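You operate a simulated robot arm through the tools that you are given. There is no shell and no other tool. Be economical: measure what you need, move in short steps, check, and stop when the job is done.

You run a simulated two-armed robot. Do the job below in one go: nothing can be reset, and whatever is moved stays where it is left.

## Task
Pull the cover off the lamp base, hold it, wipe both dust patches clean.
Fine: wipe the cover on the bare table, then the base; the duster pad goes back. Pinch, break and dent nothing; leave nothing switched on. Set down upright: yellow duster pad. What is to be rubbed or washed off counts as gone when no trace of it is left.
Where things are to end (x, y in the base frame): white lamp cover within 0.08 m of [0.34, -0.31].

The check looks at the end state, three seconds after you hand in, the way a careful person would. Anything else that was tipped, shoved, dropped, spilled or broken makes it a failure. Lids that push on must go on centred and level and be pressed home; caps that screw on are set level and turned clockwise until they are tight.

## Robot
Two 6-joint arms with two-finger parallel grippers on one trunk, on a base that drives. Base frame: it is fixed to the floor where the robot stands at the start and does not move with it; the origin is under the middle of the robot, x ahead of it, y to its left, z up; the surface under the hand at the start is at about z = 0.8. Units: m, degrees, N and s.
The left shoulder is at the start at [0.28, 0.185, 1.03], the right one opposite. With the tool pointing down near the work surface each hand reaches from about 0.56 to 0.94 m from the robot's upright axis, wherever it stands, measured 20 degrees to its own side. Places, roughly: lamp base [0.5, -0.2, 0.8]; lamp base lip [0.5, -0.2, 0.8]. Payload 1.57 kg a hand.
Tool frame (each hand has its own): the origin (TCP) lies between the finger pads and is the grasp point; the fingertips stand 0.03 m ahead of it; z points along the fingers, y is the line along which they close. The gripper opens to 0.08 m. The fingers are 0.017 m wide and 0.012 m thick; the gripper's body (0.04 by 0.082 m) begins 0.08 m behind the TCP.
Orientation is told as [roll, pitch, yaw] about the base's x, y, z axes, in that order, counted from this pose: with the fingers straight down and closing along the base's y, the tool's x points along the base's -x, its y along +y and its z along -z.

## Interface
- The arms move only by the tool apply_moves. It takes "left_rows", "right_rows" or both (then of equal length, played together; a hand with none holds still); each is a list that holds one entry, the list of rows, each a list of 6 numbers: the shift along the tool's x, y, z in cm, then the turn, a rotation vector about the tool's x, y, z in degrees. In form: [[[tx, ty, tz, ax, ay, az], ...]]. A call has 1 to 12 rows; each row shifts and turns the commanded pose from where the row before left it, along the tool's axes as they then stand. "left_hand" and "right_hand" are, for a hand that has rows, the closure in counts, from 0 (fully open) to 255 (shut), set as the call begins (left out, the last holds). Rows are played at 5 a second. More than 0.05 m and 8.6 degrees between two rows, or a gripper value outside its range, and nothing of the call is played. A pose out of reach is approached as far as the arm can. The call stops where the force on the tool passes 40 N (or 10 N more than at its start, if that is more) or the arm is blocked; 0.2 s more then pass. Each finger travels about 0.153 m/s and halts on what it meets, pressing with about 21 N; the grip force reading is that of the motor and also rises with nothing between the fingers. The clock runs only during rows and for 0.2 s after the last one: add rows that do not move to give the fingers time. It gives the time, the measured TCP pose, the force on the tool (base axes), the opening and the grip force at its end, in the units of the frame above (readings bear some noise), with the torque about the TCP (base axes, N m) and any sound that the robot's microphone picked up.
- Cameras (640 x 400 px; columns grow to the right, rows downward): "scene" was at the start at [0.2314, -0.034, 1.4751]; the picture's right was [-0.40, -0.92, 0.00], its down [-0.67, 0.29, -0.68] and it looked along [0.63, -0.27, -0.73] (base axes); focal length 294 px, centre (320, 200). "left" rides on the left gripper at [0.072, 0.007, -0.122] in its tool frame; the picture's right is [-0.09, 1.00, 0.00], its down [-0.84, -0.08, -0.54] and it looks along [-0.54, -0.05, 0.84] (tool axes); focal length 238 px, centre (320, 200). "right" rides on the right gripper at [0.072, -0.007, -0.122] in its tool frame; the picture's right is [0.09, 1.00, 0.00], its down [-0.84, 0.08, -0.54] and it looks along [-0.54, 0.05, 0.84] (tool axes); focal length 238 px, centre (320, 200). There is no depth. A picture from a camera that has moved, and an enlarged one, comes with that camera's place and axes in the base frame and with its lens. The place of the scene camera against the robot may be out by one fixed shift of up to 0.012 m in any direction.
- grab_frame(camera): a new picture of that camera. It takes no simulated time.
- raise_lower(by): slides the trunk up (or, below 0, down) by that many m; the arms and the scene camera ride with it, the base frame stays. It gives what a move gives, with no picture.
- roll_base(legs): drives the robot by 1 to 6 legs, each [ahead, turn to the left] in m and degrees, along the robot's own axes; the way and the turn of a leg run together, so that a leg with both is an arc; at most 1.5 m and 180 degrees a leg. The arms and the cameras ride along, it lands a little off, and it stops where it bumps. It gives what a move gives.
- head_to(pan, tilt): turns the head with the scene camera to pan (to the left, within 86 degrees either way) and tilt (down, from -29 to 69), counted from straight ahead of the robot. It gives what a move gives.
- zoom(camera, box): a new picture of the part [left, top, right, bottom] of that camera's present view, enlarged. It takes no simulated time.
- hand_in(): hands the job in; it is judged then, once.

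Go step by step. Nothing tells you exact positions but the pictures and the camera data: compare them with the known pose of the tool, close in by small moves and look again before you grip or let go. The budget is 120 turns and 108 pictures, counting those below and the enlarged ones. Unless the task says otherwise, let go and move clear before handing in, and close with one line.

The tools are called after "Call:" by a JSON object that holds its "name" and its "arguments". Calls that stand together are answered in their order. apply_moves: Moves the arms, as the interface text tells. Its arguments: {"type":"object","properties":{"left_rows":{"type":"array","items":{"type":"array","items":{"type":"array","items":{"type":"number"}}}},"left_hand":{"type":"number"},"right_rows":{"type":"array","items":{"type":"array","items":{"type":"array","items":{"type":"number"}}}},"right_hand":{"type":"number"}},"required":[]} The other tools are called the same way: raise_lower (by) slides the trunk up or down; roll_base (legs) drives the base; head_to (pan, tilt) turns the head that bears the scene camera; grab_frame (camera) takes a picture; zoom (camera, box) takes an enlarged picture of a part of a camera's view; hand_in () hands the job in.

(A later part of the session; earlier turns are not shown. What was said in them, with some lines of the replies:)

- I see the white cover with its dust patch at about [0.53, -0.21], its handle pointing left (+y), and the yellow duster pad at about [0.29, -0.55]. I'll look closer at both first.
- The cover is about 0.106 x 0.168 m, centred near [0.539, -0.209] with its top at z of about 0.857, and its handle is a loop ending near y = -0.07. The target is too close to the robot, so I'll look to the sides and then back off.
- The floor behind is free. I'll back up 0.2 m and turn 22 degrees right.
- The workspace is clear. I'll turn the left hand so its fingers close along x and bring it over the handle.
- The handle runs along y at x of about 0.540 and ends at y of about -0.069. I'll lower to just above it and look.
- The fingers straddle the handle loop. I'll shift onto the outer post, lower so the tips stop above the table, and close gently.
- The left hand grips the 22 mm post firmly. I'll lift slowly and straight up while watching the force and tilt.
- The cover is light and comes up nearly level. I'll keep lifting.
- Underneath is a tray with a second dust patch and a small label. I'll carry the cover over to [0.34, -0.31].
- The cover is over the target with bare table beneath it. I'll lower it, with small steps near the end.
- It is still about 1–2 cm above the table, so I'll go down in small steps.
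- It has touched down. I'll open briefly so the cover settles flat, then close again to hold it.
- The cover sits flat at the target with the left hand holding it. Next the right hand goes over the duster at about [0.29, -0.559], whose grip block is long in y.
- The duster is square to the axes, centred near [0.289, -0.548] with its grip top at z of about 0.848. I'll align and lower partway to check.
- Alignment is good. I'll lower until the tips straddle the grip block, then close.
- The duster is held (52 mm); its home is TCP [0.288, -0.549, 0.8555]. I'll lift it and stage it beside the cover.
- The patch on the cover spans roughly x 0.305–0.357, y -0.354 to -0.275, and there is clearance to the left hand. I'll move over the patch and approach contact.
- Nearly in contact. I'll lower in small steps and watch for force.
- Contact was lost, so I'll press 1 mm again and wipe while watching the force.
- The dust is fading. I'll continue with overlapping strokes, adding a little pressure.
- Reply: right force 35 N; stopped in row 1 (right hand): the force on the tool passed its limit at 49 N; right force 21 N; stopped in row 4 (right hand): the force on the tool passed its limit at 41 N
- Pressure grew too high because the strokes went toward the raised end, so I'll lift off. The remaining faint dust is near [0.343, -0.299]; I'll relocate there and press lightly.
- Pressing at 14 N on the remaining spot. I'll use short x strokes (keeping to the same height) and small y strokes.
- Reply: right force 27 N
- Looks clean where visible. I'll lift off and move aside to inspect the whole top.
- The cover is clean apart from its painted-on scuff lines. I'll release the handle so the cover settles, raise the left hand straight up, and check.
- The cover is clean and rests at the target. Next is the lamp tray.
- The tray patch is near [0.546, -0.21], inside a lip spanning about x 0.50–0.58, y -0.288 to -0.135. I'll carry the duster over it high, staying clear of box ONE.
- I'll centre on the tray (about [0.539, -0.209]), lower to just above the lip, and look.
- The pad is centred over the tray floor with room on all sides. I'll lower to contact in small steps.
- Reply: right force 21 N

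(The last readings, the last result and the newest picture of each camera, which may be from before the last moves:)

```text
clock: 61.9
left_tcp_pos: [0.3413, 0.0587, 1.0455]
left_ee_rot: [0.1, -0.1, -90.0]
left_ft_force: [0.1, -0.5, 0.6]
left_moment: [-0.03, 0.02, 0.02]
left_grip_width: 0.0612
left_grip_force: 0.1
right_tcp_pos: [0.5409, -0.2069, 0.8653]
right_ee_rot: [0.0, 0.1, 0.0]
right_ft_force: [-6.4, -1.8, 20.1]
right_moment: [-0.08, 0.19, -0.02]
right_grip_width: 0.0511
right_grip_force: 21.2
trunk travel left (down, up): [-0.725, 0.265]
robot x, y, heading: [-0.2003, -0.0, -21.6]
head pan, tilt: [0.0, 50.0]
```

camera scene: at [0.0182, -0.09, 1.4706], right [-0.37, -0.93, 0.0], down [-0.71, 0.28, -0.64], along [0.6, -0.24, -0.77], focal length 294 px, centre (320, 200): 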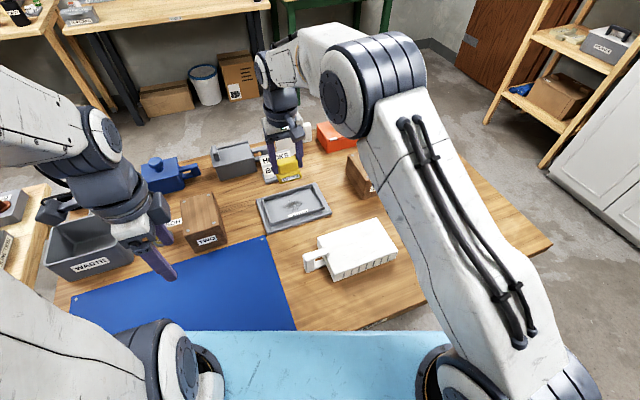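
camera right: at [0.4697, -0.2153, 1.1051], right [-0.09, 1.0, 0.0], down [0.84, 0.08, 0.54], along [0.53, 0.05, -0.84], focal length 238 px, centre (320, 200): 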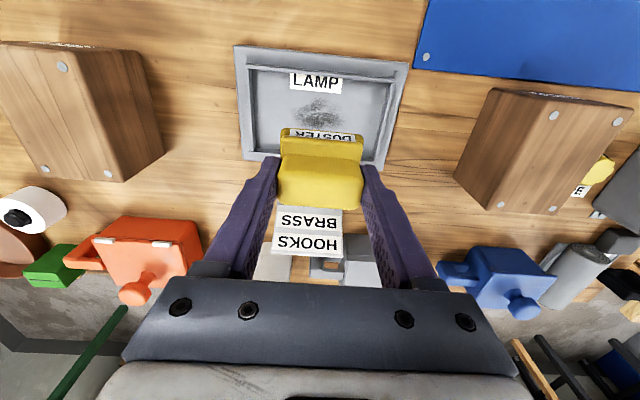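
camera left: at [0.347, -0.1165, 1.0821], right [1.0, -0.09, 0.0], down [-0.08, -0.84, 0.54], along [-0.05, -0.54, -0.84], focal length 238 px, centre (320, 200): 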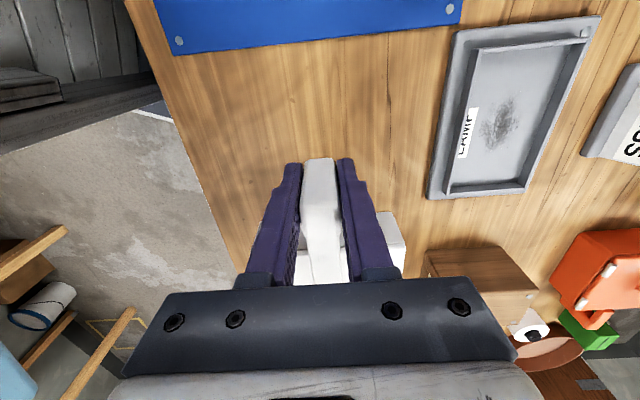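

Call:
{"name": "apply_moves", "arguments": {"right_rows": [[[0, 0, -0.08, 0, 0, 0], [0, 0.7, 0, 0, 0, 0], [0, 0.7, 0, 0, 0, 0], [0, 0.6, 0, 0, 0, 0]]]}}

Call:
{"name": "zoom", "arguments": {"camera": "scene", "box": [245, 140, 345, 240]}}

```text
clock: 62.9
left_tcp_pos: [0.3418, 0.0585, 1.0446]
left_ee_rot: [0.1, 0.0, -90.1]
left_ft_force: [-0.4, -0.2, 0.3]
left_moment: [0.02, 0.01, -0.01]
left_grip_width: 0.0613
left_grip_force: 0.0
right_tcp_pos: [0.5417, -0.1884, 0.8651]
right_ee_rot: [0.0, 0.1, 0.0]
right_ft_force: [0.1, -7.8, 19.6]
right_moment: [-0.29, -0.31, -0.1]
right_grip_width: 0.0513
right_grip_force: 20.6
trunk travel left (down, up): [-0.725, 0.265]
robot x, y, heading: [-0.1941, 0.0006, -21.6]
head pan, tilt: [0.0, 50.0]
```

```text
4.00 times, centred on (295, 190) of scene
camera zoom: at [0.0171, -0.0903, 1.4709], right [-0.37, -0.93, 0.0], down [-0.71, 0.28, -0.64], along [0.6, -0.24, -0.77], focal length 1175 px, centre (420, 240)
```

zoom: 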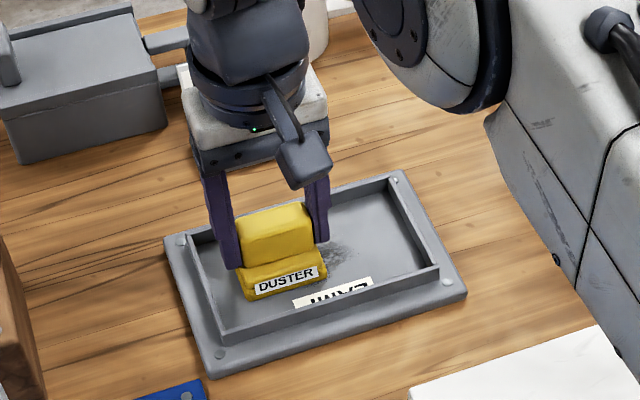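

The base stays put. I'll stroke back through the patch with slightly less pressure.

Call:
{"name": "apply_moves", "arguments": {"right_rows": [[[0, 0, -0.06, 0, 0, 0], [0, -0.8, 0, 0, 0, 0], [0, -0.8, 0, 0, 0, 0], [0, -0.8, 0, 0, 0, 0], [0, -0.8, 0, 0, 0, 0], [0, -0.8, 0, 0, 0, 0], [0, -0.8, 0, 0, 0, 0]]]}}

Call:
{"name": "zoom", "arguments": {"camera": "scene", "box": [245, 140, 345, 240]}}

```text
clock: 64.5
left_tcp_pos: [0.3415, 0.0581, 1.0451]
left_ee_rot: [0.1, -0.1, -89.9]
left_ft_force: [-0.3, 0.1, 0.2]
left_moment: [0.0, 0.0, 0.01]
left_grip_width: 0.0613
left_grip_force: 0.1
right_tcp_pos: [0.5411, -0.2351, 0.8648]
right_ee_rot: [0.0, 0.2, 0.0]
right_ft_force: [0.4, 6.0, 14.1]
right_moment: [0.13, -0.2, 0.05]
right_grip_width: 0.0513
right_grip_force: 20.9
trunk travel left (down, up): [-0.725, 0.265]
robot x, y, heading: [-0.2022, 0.0012, -21.4]
head pan, tilt: [0.0, 50.0]
```

```text
4.00 times, centred on (295, 190) of scene
camera zoom: at [0.0174, -0.0895, 1.4709], right [-0.37, -0.93, 0.0], down [-0.71, 0.28, -0.64], along [0.6, -0.24, -0.77], focal length 1175 px, centre (420, 240)
```

zoom: 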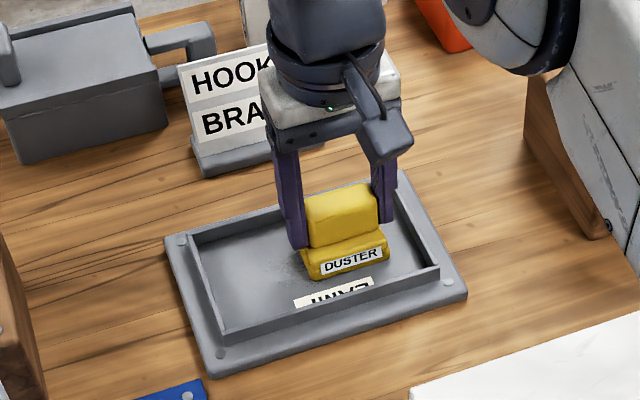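

Call:
{"name": "apply_moves", "arguments": {"right_rows": [[[0.6, 0, 0, 0, 0, 0], [0.4, 0.6, 0, 0, 0, 0], [0, 0.8, 0, 0, 0, 0], [0, 0.8, 0, 0, 0, 0], [0, 0.8, 0, 0, 0, 0], [0, 0.8, 0, 0, 0, 0], [0, 0.8, 0, 0, 0, 0]]]}}

Call:
{"name": "apply_moves", "arguments": {"right_rows": [[[-0.6, 0, 0, 0, 0, 0], [-0.6, 0, 0, 0, 0, 0], [-0.5, 0, 0, 0, 0, 0], [0, -0.8, 0, 0, 0, 0], [0, -0.8, 0, 0, 0, 0], [0, -0.8, 0, 0, 0, 0], [0, -0.8, 0, 0, 0, 0], [0, -0.8, 0, 0, 0, 0], [0, -0.6, 0, 0, 0, 0]]]}}

Call:
{"name": "zoom", "arguments": {"camera": "scene", "box": [245, 140, 345, 240]}}

```text
clock: 66.1
left_tcp_pos: [0.3401, 0.059, 1.0448]
left_ee_rot: [0.0, -0.1, -90.1]
left_ft_force: [-0.3, -0.6, 0.2]
left_moment: [0.0, 0.01, 0.02]
left_grip_width: 0.0613
left_grip_force: 0.1
right_tcp_pos: [0.5308, -0.1891, 0.8639]
right_ee_rot: [0.0, 0.3, 0.0]
right_ft_force: [-0.2, -7.0, 17.8]
right_moment: [-0.29, -0.1, 0.01]
right_grip_width: 0.0513
right_grip_force: 20.8
trunk travel left (down, up): [-0.725, 0.265]
robot x, y, heading: [-0.2021, -0.0005, -21.7]
head pan, tilt: [0.0, 50.0]
```

```text
clock: 68.1
left_tcp_pos: [0.3417, 0.0585, 1.0455]
left_ee_rot: [0.2, 0.0, -90.0]
left_ft_force: [-0.4, 0.0, 0.0]
left_moment: [0.01, 0.01, 0.02]
left_grip_width: 0.0611
left_grip_force: 0.2
right_tcp_pos: [0.5491, -0.2344, 0.8637]
right_ee_rot: [0.0, 0.2, 0.0]
right_ft_force: [0.8, 3.8, 9.6]
right_moment: [0.13, -0.17, 0.05]
right_grip_width: 0.0512
right_grip_force: 20.9
trunk travel left (down, up): [-0.725, 0.265]
robot x, y, heading: [-0.2051, -0.0032, -21.7]
head pan, tilt: [0.0, 50.0]
```

```text
4.00 times, centred on (295, 190) of scene
camera zoom: at [0.0175, -0.0897, 1.4708], right [-0.37, -0.93, 0.0], down [-0.71, 0.28, -0.64], along [0.6, -0.24, -0.77], focal length 1175 px, centre (420, 240)
```

zoom: 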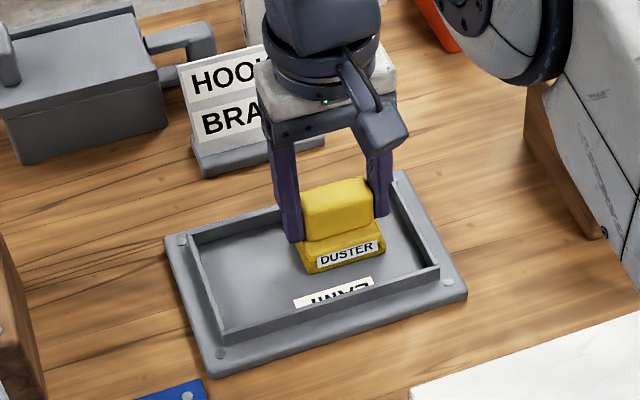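

One more stroke back to be thorough, then I'll lift off, retreat over the cover's row and inspect the tray.

Call:
{"name": "apply_moves", "arguments": {"right_rows": [[[0.5, 0.6, 0.03, 0, 0, 0], [0, 0.8, 0, 0, 0, 0], [0, 0.8, 0, 0, 0, 0], [0, 0.8, 0, 0, 0, 0], [0, 0.8, 0, 0, 0, 0], [0, -0.8, 0, 0, 0, 0], [0, -0.8, 0, 0, 0, 0], [0, -0.8, 0, 0, 0, 0]]]}}

Call:
{"name": "apply_moves", "arguments": {"right_rows": [[[0, 0, -1, 0, 0, 0], [0, 0, -3, 0, 0, 0], [0, 0, -4, 0, 0, 0], [0, 0, -4, 0, 0, 0], [4, 0, 0, 0, 0, 0], [4, 0, 0, 0, 0, 0], [4, 0, 0, 0, 0, 0], [4, 0, 0, 0, 0, 0], [4, 0, 0, 0, 0, 0], [0, 0, 0, 0, 0, 0]]]}}

Call:
{"name": "zoom", "arguments": {"camera": "scene", "box": [245, 170, 345, 240]}}

Call:
{"name": "grab_frame", "arguments": {"camera": "right"}}

```text
clock: 69.9
left_tcp_pos: [0.3416, 0.0583, 1.0455]
left_ee_rot: [0.0, -0.1, -90.1]
left_ft_force: [-0.9, 0.0, -0.1]
left_moment: [-0.01, 0.01, -0.01]
left_grip_width: 0.0611
left_grip_force: 0.0
right_tcp_pos: [0.5429, -0.22, 0.8644]
right_ee_rot: [0.1, 0.1, 0.0]
right_ft_force: [0.4, 4.5, 10.6]
right_moment: [0.05, 0.09, -0.05]
right_grip_width: 0.0511
right_grip_force: 20.3
trunk travel left (down, up): [-0.725, 0.265]
robot x, y, heading: [-0.1994, 0.0025, -21.6]
head pan, tilt: [0.0, 50.0]
```

```text
clock: 72.1
left_tcp_pos: [0.3421, 0.0587, 1.0441]
left_ee_rot: [0.2, -0.2, -90.0]
left_ft_force: [1.1, -0.2, 0.5]
left_moment: [0.04, -0.02, -0.01]
left_grip_width: 0.0613
left_grip_force: 0.1
right_tcp_pos: [0.3408, -0.2242, 0.9835]
right_ee_rot: [0.1, 0.4, 0.0]
right_ft_force: [0.2, -0.2, -0.3]
right_moment: [-0.03, -0.02, 0.0]
right_grip_width: 0.0515
right_grip_force: 21.1
trunk travel left (down, up): [-0.725, 0.265]
robot x, y, heading: [-0.2007, -0.0012, -21.9]
head pan, tilt: [0.0, 50.0]
```

```text
5.71 times, centred on (295, 205) of scene
camera zoom: at [0.0177, -0.0901, 1.4708], right [-0.37, -0.93, 0.0], down [-0.71, 0.28, -0.64], along [0.6, -0.24, -0.77], focal length 1678 px, centre (463, 171)
```

zoom: 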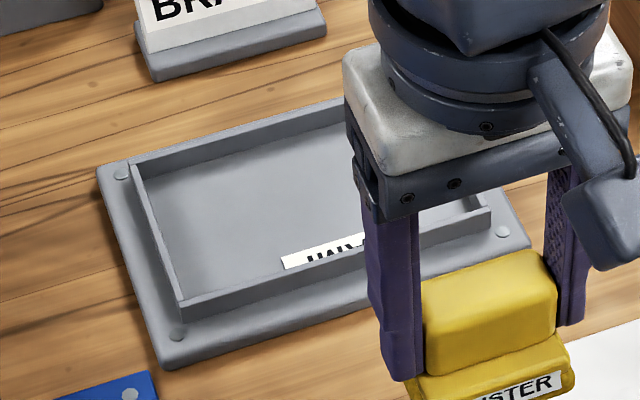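

```text
43 pictures are left
camera right: at [0.2694, -0.2303, 1.1061], right [-0.09, 1.0, 0.0], down [0.84, 0.08, 0.54], along [0.54, 0.05, -0.84], focal length 238 px, centre (320, 200)
```

right: 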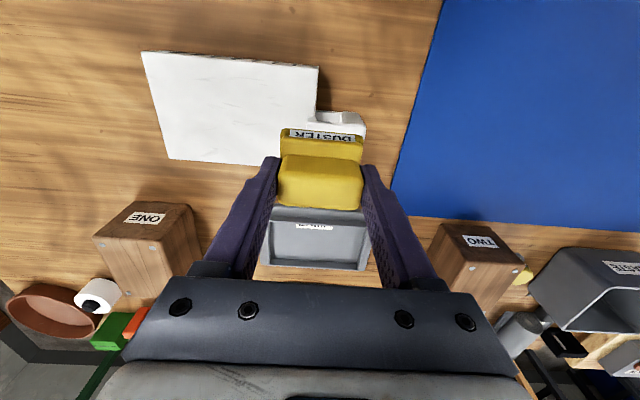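

The visible part of the tray is clean. I'll carry the duster back above its home and check the tray again on the way.

Call:
{"name": "apply_moves", "arguments": {"right_rows": [[[0.66, -4.06, 0, 0, 0, 0], [0.66, -4.06, 0, 0, 0, 0], [0.66, -4.06, 0, 0, 0, 0], [0.66, -4.06, 0, 0, 0, 0], [0.66, -4.06, 0, 0, 0, 0], [0.66, -4.06, 0, 0, 0, 0], [0.66, -4.06, 0, 0, 0, 0], [0.68, -4.06, 0, 0, 0, 0], [0, 0, 0, 0, 0, 0]]]}}

Call:
{"name": "zoom", "arguments": {"camera": "scene", "box": [255, 175, 335, 231]}}

Call:
{"name": "grab_frame", "arguments": {"camera": "right"}}

```text
clock: 74.1
left_tcp_pos: [0.3412, 0.0585, 1.0437]
left_ee_rot: [0.2, -0.1, -90.0]
left_ft_force: [0.3, 0.5, -0.2]
left_moment: [0.02, 0.02, 0.0]
left_grip_width: 0.0612
left_grip_force: 0.1
right_tcp_pos: [0.289, -0.5465, 0.9844]
right_ee_rot: [0.2, 0.4, 0.0]
right_ft_force: [-0.5, -0.1, -0.5]
right_moment: [0.03, -0.01, 0.0]
right_grip_width: 0.0512
right_grip_force: 20.9
trunk travel left (down, up): [-0.725, 0.265]
robot x, y, heading: [-0.1991, -0.0036, -21.7]
head pan, tilt: [0.0, 50.0]
```

```text
7.14 times, centred on (295, 203) of scene
camera zoom: at [0.0179, -0.0903, 1.4707], right [-0.37, -0.93, 0.0], down [-0.71, 0.28, -0.64], along [0.6, -0.24, -0.77], focal length 2098 px, centre (499, 179)
```

zoom: 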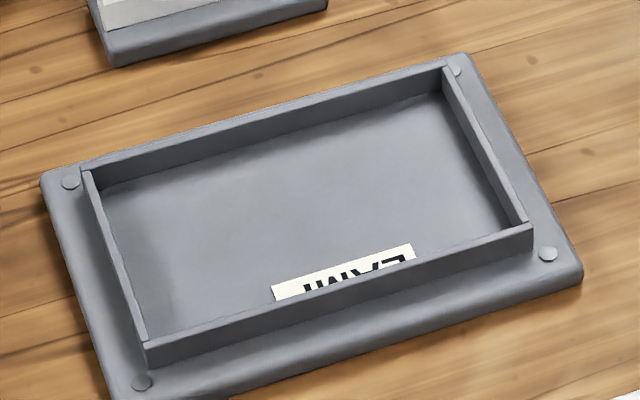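

```text
41 pictures are left
camera right: at [0.2177, -0.5526, 1.1066], right [-0.09, 1.0, 0.0], down [0.84, 0.08, 0.54], along [0.54, 0.05, -0.84], focal length 238 px, centre (320, 200)
```

right: 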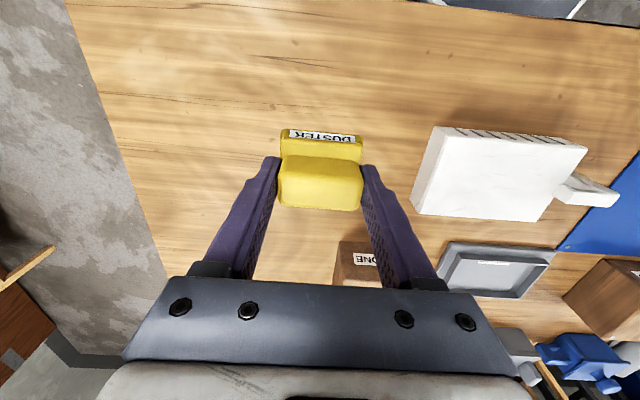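

Both patches are clean. I'll lower the duster to its home spot.

Call:
{"name": "apply_moves", "arguments": {"right_rows": [[[0.1, -0.2, 3, 0, 0, 0], [0, 0, 3, 0, 0, 0], [0, 0, 3, 0, 0, 0], [0, 0, 2.5, 0, 0, 0], [0, 0, 0.8, 0, 0, 0], [0, 0, 0, 0, 0, 0]]]}}

Call:
{"name": "apply_moves", "arguments": {"right_rows": [[[0, 0, 0.3, 0, 0, 0], [0, 0, 0, 0, 0, 0]]]}}

Call:
{"name": "zoom", "arguments": {"camera": "scene", "box": [390, 190, 500, 260]}}

```text
clock: 75.5
left_tcp_pos: [0.3417, 0.059, 1.0437]
left_ee_rot: [0.1, -0.1, -90.0]
left_ft_force: [0.3, -0.9, 0.2]
left_moment: [-0.01, -0.02, 0.01]
left_grip_width: 0.0613
left_grip_force: 0.0
right_tcp_pos: [0.2905, -0.5472, 0.8613]
right_ee_rot: [0.0, 0.3, 0.0]
right_ft_force: [0.0, 0.2, -1.2]
right_moment: [-0.02, 0.0, -0.01]
right_grip_width: 0.0511
right_grip_force: 21.3
trunk travel left (down, up): [-0.725, 0.265]
robot x, y, heading: [-0.2017, -0.0018, -21.5]
head pan, tilt: [0.0, 50.0]
```

```text
clock: 76.1
left_tcp_pos: [0.3422, 0.0581, 1.0449]
left_ee_rot: [0.1, -0.1, -89.9]
left_ft_force: [0.2, 0.0, 0.6]
left_moment: [0.03, -0.03, 0.0]
left_grip_width: 0.0611
left_grip_force: 0.1
right_tcp_pos: [0.2905, -0.547, 0.8592]
right_ee_rot: [0.1, 0.3, 0.0]
right_ft_force: [-0.9, -0.3, -1.0]
right_moment: [0.03, 0.0, -0.02]
right_grip_width: 0.0509
right_grip_force: 21.3
trunk travel left (down, up): [-0.725, 0.265]
robot x, y, heading: [-0.2013, 0.0002, -21.7]
head pan, tilt: [0.0, 50.0]
```

```text
5.71 times, centred on (445, 225) of scene
camera zoom: at [0.018, -0.0901, 1.4707], right [-0.37, -0.93, 0.0], down [-0.71, 0.28, -0.64], along [0.6, -0.24, -0.77], focal length 1678 px, centre (-394, 57)
```

zoom: 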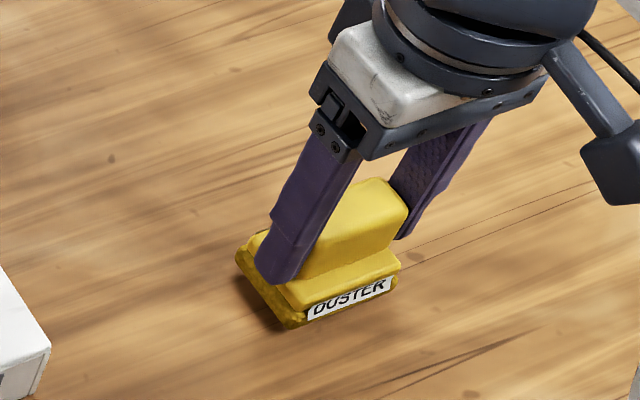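

Call:
{"name": "apply_moves", "arguments": {"right_rows": [[[0.2, -0.15, 0.3, 0, 0, 0], [0, 0, 0, 0, 0, 0]]]}}

Call:
{"name": "apply_moves", "arguments": {"right_rows": [[[0, 0, 0.25, 0, 0, 0], [0, 0, 0, 0, 0, 0]]]}}

Call:
{"name": "apply_moves", "arguments": {"right_rows": [[[0, 0, 0.2, 0, 0, 0], [0, 0, 0, 0, 0, 0]]]}}

Call:
{"name": "zoom", "arguments": {"camera": "scene", "box": [390, 190, 500, 260]}}

```text
clock: 76.7
left_tcp_pos: [0.3413, 0.0594, 1.0441]
left_ee_rot: [0.2, -0.1, -89.9]
left_ft_force: [-0.6, -0.1, -0.9]
left_moment: [-0.01, 0.0, 0.0]
left_grip_width: 0.0612
left_grip_force: 0.0
right_tcp_pos: [0.2868, -0.5491, 0.8562]
right_ee_rot: [-0.1, 0.4, 0.0]
right_ft_force: [-0.8, 0.2, -1.0]
right_moment: [0.02, -0.03, 0.01]
right_grip_width: 0.0514
right_grip_force: 21.0
trunk travel left (down, up): [-0.725, 0.265]
robot x, y, heading: [-0.199, 0.0047, -21.5]
head pan, tilt: [0.0, 50.0]
```

```text
clock: 77.3
left_tcp_pos: [0.3421, 0.0585, 1.0461]
left_ee_rot: [0.1, -0.1, -90.1]
left_ft_force: [0.5, 0.0, -0.2]
left_moment: [-0.03, 0.04, 0.0]
left_grip_width: 0.0612
left_grip_force: 0.0
right_tcp_pos: [0.288, -0.5493, 0.8527]
right_ee_rot: [0.1, 0.2, 0.0]
right_ft_force: [-1.6, -0.1, -0.7]
right_moment: [0.01, 0.03, 0.02]
right_grip_width: 0.051
right_grip_force: 21.2
trunk travel left (down, up): [-0.725, 0.265]
robot x, y, heading: [-0.202, -0.0016, -21.6]
head pan, tilt: [0.0, 50.0]
```

```text
clock: 77.9
left_tcp_pos: [0.3423, 0.0597, 1.0452]
left_ee_rot: [0.1, -0.2, -90.0]
left_ft_force: [0.0, -0.3, 0.6]
left_moment: [0.0, 0.0, 0.0]
left_grip_width: 0.0612
left_grip_force: 0.0
right_tcp_pos: [0.2873, -0.5497, 0.8524]
right_ee_rot: [0.1, 0.1, 0.1]
right_ft_force: [0.6, 1.5, 11.3]
right_moment: [0.27, -0.14, -0.01]
right_grip_width: 0.0512
right_grip_force: 21.3
trunk travel left (down, up): [-0.725, 0.265]
robot x, y, heading: [-0.1998, -0.0008, -21.8]
head pan, tilt: [0.0, 50.0]
```

```text
5.71 times, centred on (445, 225) of scene
camera zoom: at [0.0176, -0.0896, 1.471], right [-0.37, -0.93, 0.0], down [-0.71, 0.28, -0.64], along [0.6, -0.24, -0.77], focal length 1678 px, centre (-394, 57)
```

zoom: 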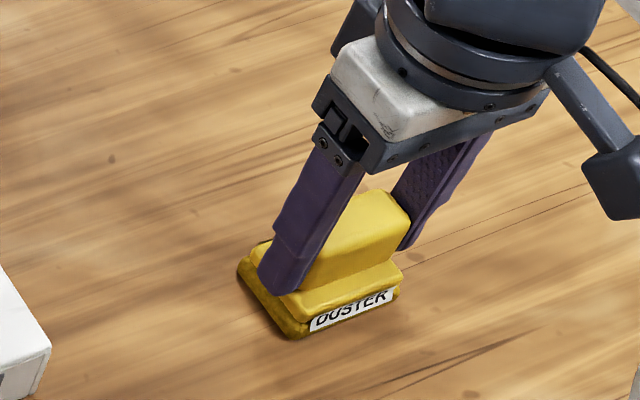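

The duster is back on the table at its spot. I'll open fully, rise straight up and inspect everything.

Call:
{"name": "apply_moves", "arguments": {"right_rows": [[[0, 0, 0, 0, 0, 0], [0, 0, 0, 0, 0, 0]]], "right_hand": 0}}

Call:
{"name": "apply_moves", "arguments": {"right_rows": [[[0, 0, 0, 0, 0, 0], [0, 0, -2, 0, 0, 0], [0, 0, -4, 0, 0, 0], [0, 0, -4, 0, 0, 0], [0, 0, -4, 0, 0, 0], [0, 0, -4, 0, 0, 0], [4, 0, 0, 0, 0, 0], [4, 0, 0, 0, 0, 0]]]}}

Call:
{"name": "grab_frame", "arguments": {"camera": "scene"}}

Call:
{"name": "zoom", "arguments": {"camera": "scene", "box": [295, 205, 475, 295]}}

Call:
{"name": "grab_frame", "arguments": {"camera": "right"}}

```text
clock: 78.5
left_tcp_pos: [0.3415, 0.0593, 1.0437]
left_ee_rot: [0.1, -0.1, -89.9]
left_ft_force: [0.0, 0.3, -0.5]
left_moment: [-0.02, -0.01, -0.02]
left_grip_width: 0.0614
left_grip_force: 0.0
right_tcp_pos: [0.2867, -0.5495, 0.8523]
right_ee_rot: [0.1, 0.4, 0.1]
right_ft_force: [-0.2, 0.1, 1.1]
right_moment: [0.03, 0.03, 0.0]
right_grip_width: 0.0799
right_grip_force: 0.2
trunk travel left (down, up): [-0.725, 0.265]
robot x, y, heading: [-0.2019, -0.0033, -21.7]
head pan, tilt: [0.0, 50.0]
```

```text
clock: 80.3
left_tcp_pos: [0.342, 0.0593, 1.0444]
left_ee_rot: [0.1, -0.1, -90.0]
left_ft_force: [0.3, 0.7, -0.3]
left_moment: [0.02, 0.02, -0.01]
left_grip_width: 0.0611
left_grip_force: 0.0
right_tcp_pos: [0.2078, -0.5492, 1.0332]
right_ee_rot: [-0.1, 0.3, 0.0]
right_ft_force: [0.1, 0.3, 0.0]
right_moment: [0.0, 0.03, 0.0]
right_grip_width: 0.0801
right_grip_force: 0.2
trunk travel left (down, up): [-0.725, 0.265]
robot x, y, heading: [-0.1973, -0.0013, -21.7]
head pan, tilt: [0.0, 50.0]
```

```text
38 pictures are left
camera scene: at [0.0182, -0.0901, 1.4707], right [-0.37, -0.93, 0.0], down [-0.71, 0.28, -0.64], along [0.6, -0.24, -0.77], focal length 294 px, centre (320, 200)
```

scene: 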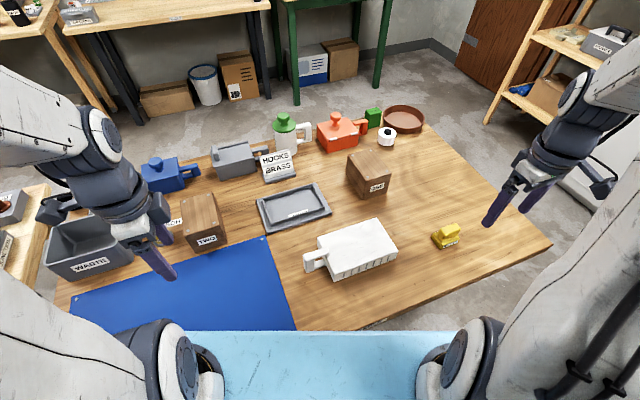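

```text
3.56 times, centred on (385, 250) of scene
camera zoom: at [0.0182, -0.0901, 1.4707], right [-0.37, -0.93, 0.0], down [-0.71, 0.28, -0.64], along [0.6, -0.24, -0.77], focal length 1044 px, centre (89, 22)
```

zoom: 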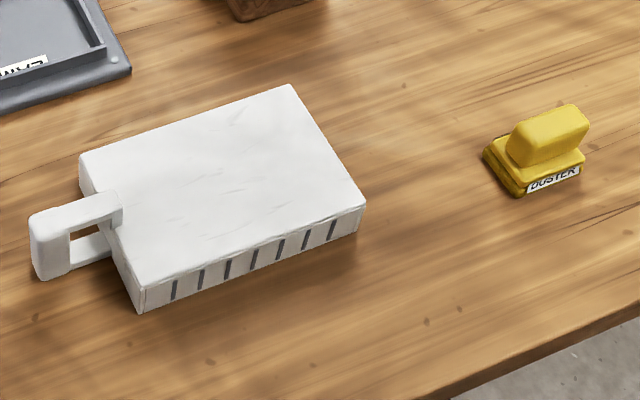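

```text
36 pictures are left
camera right: at [0.1342, -0.5566, 1.1536], right [-0.09, 1.0, 0.0], down [0.84, 0.08, 0.54], along [0.54, 0.05, -0.84], focal length 238 px, centre (320, 200)
```

right: 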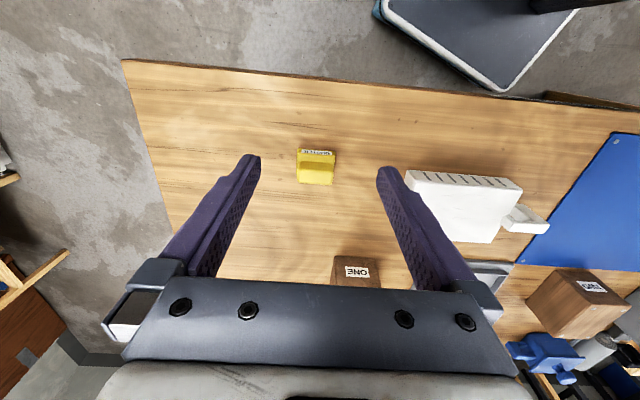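

Cover at the target and clean, tray clean, duster upright at home, both hands clear. Handing in.

Call:
{"name": "hand_in", "arguments": {}}

```text
The job is handed in.
```

The lamp cover is off and resting on the bare table at about [0.34, -0.31]. Both dust patches looked clean in close-up pictures, the duster pad is back upright in its place, and both hands are clear.
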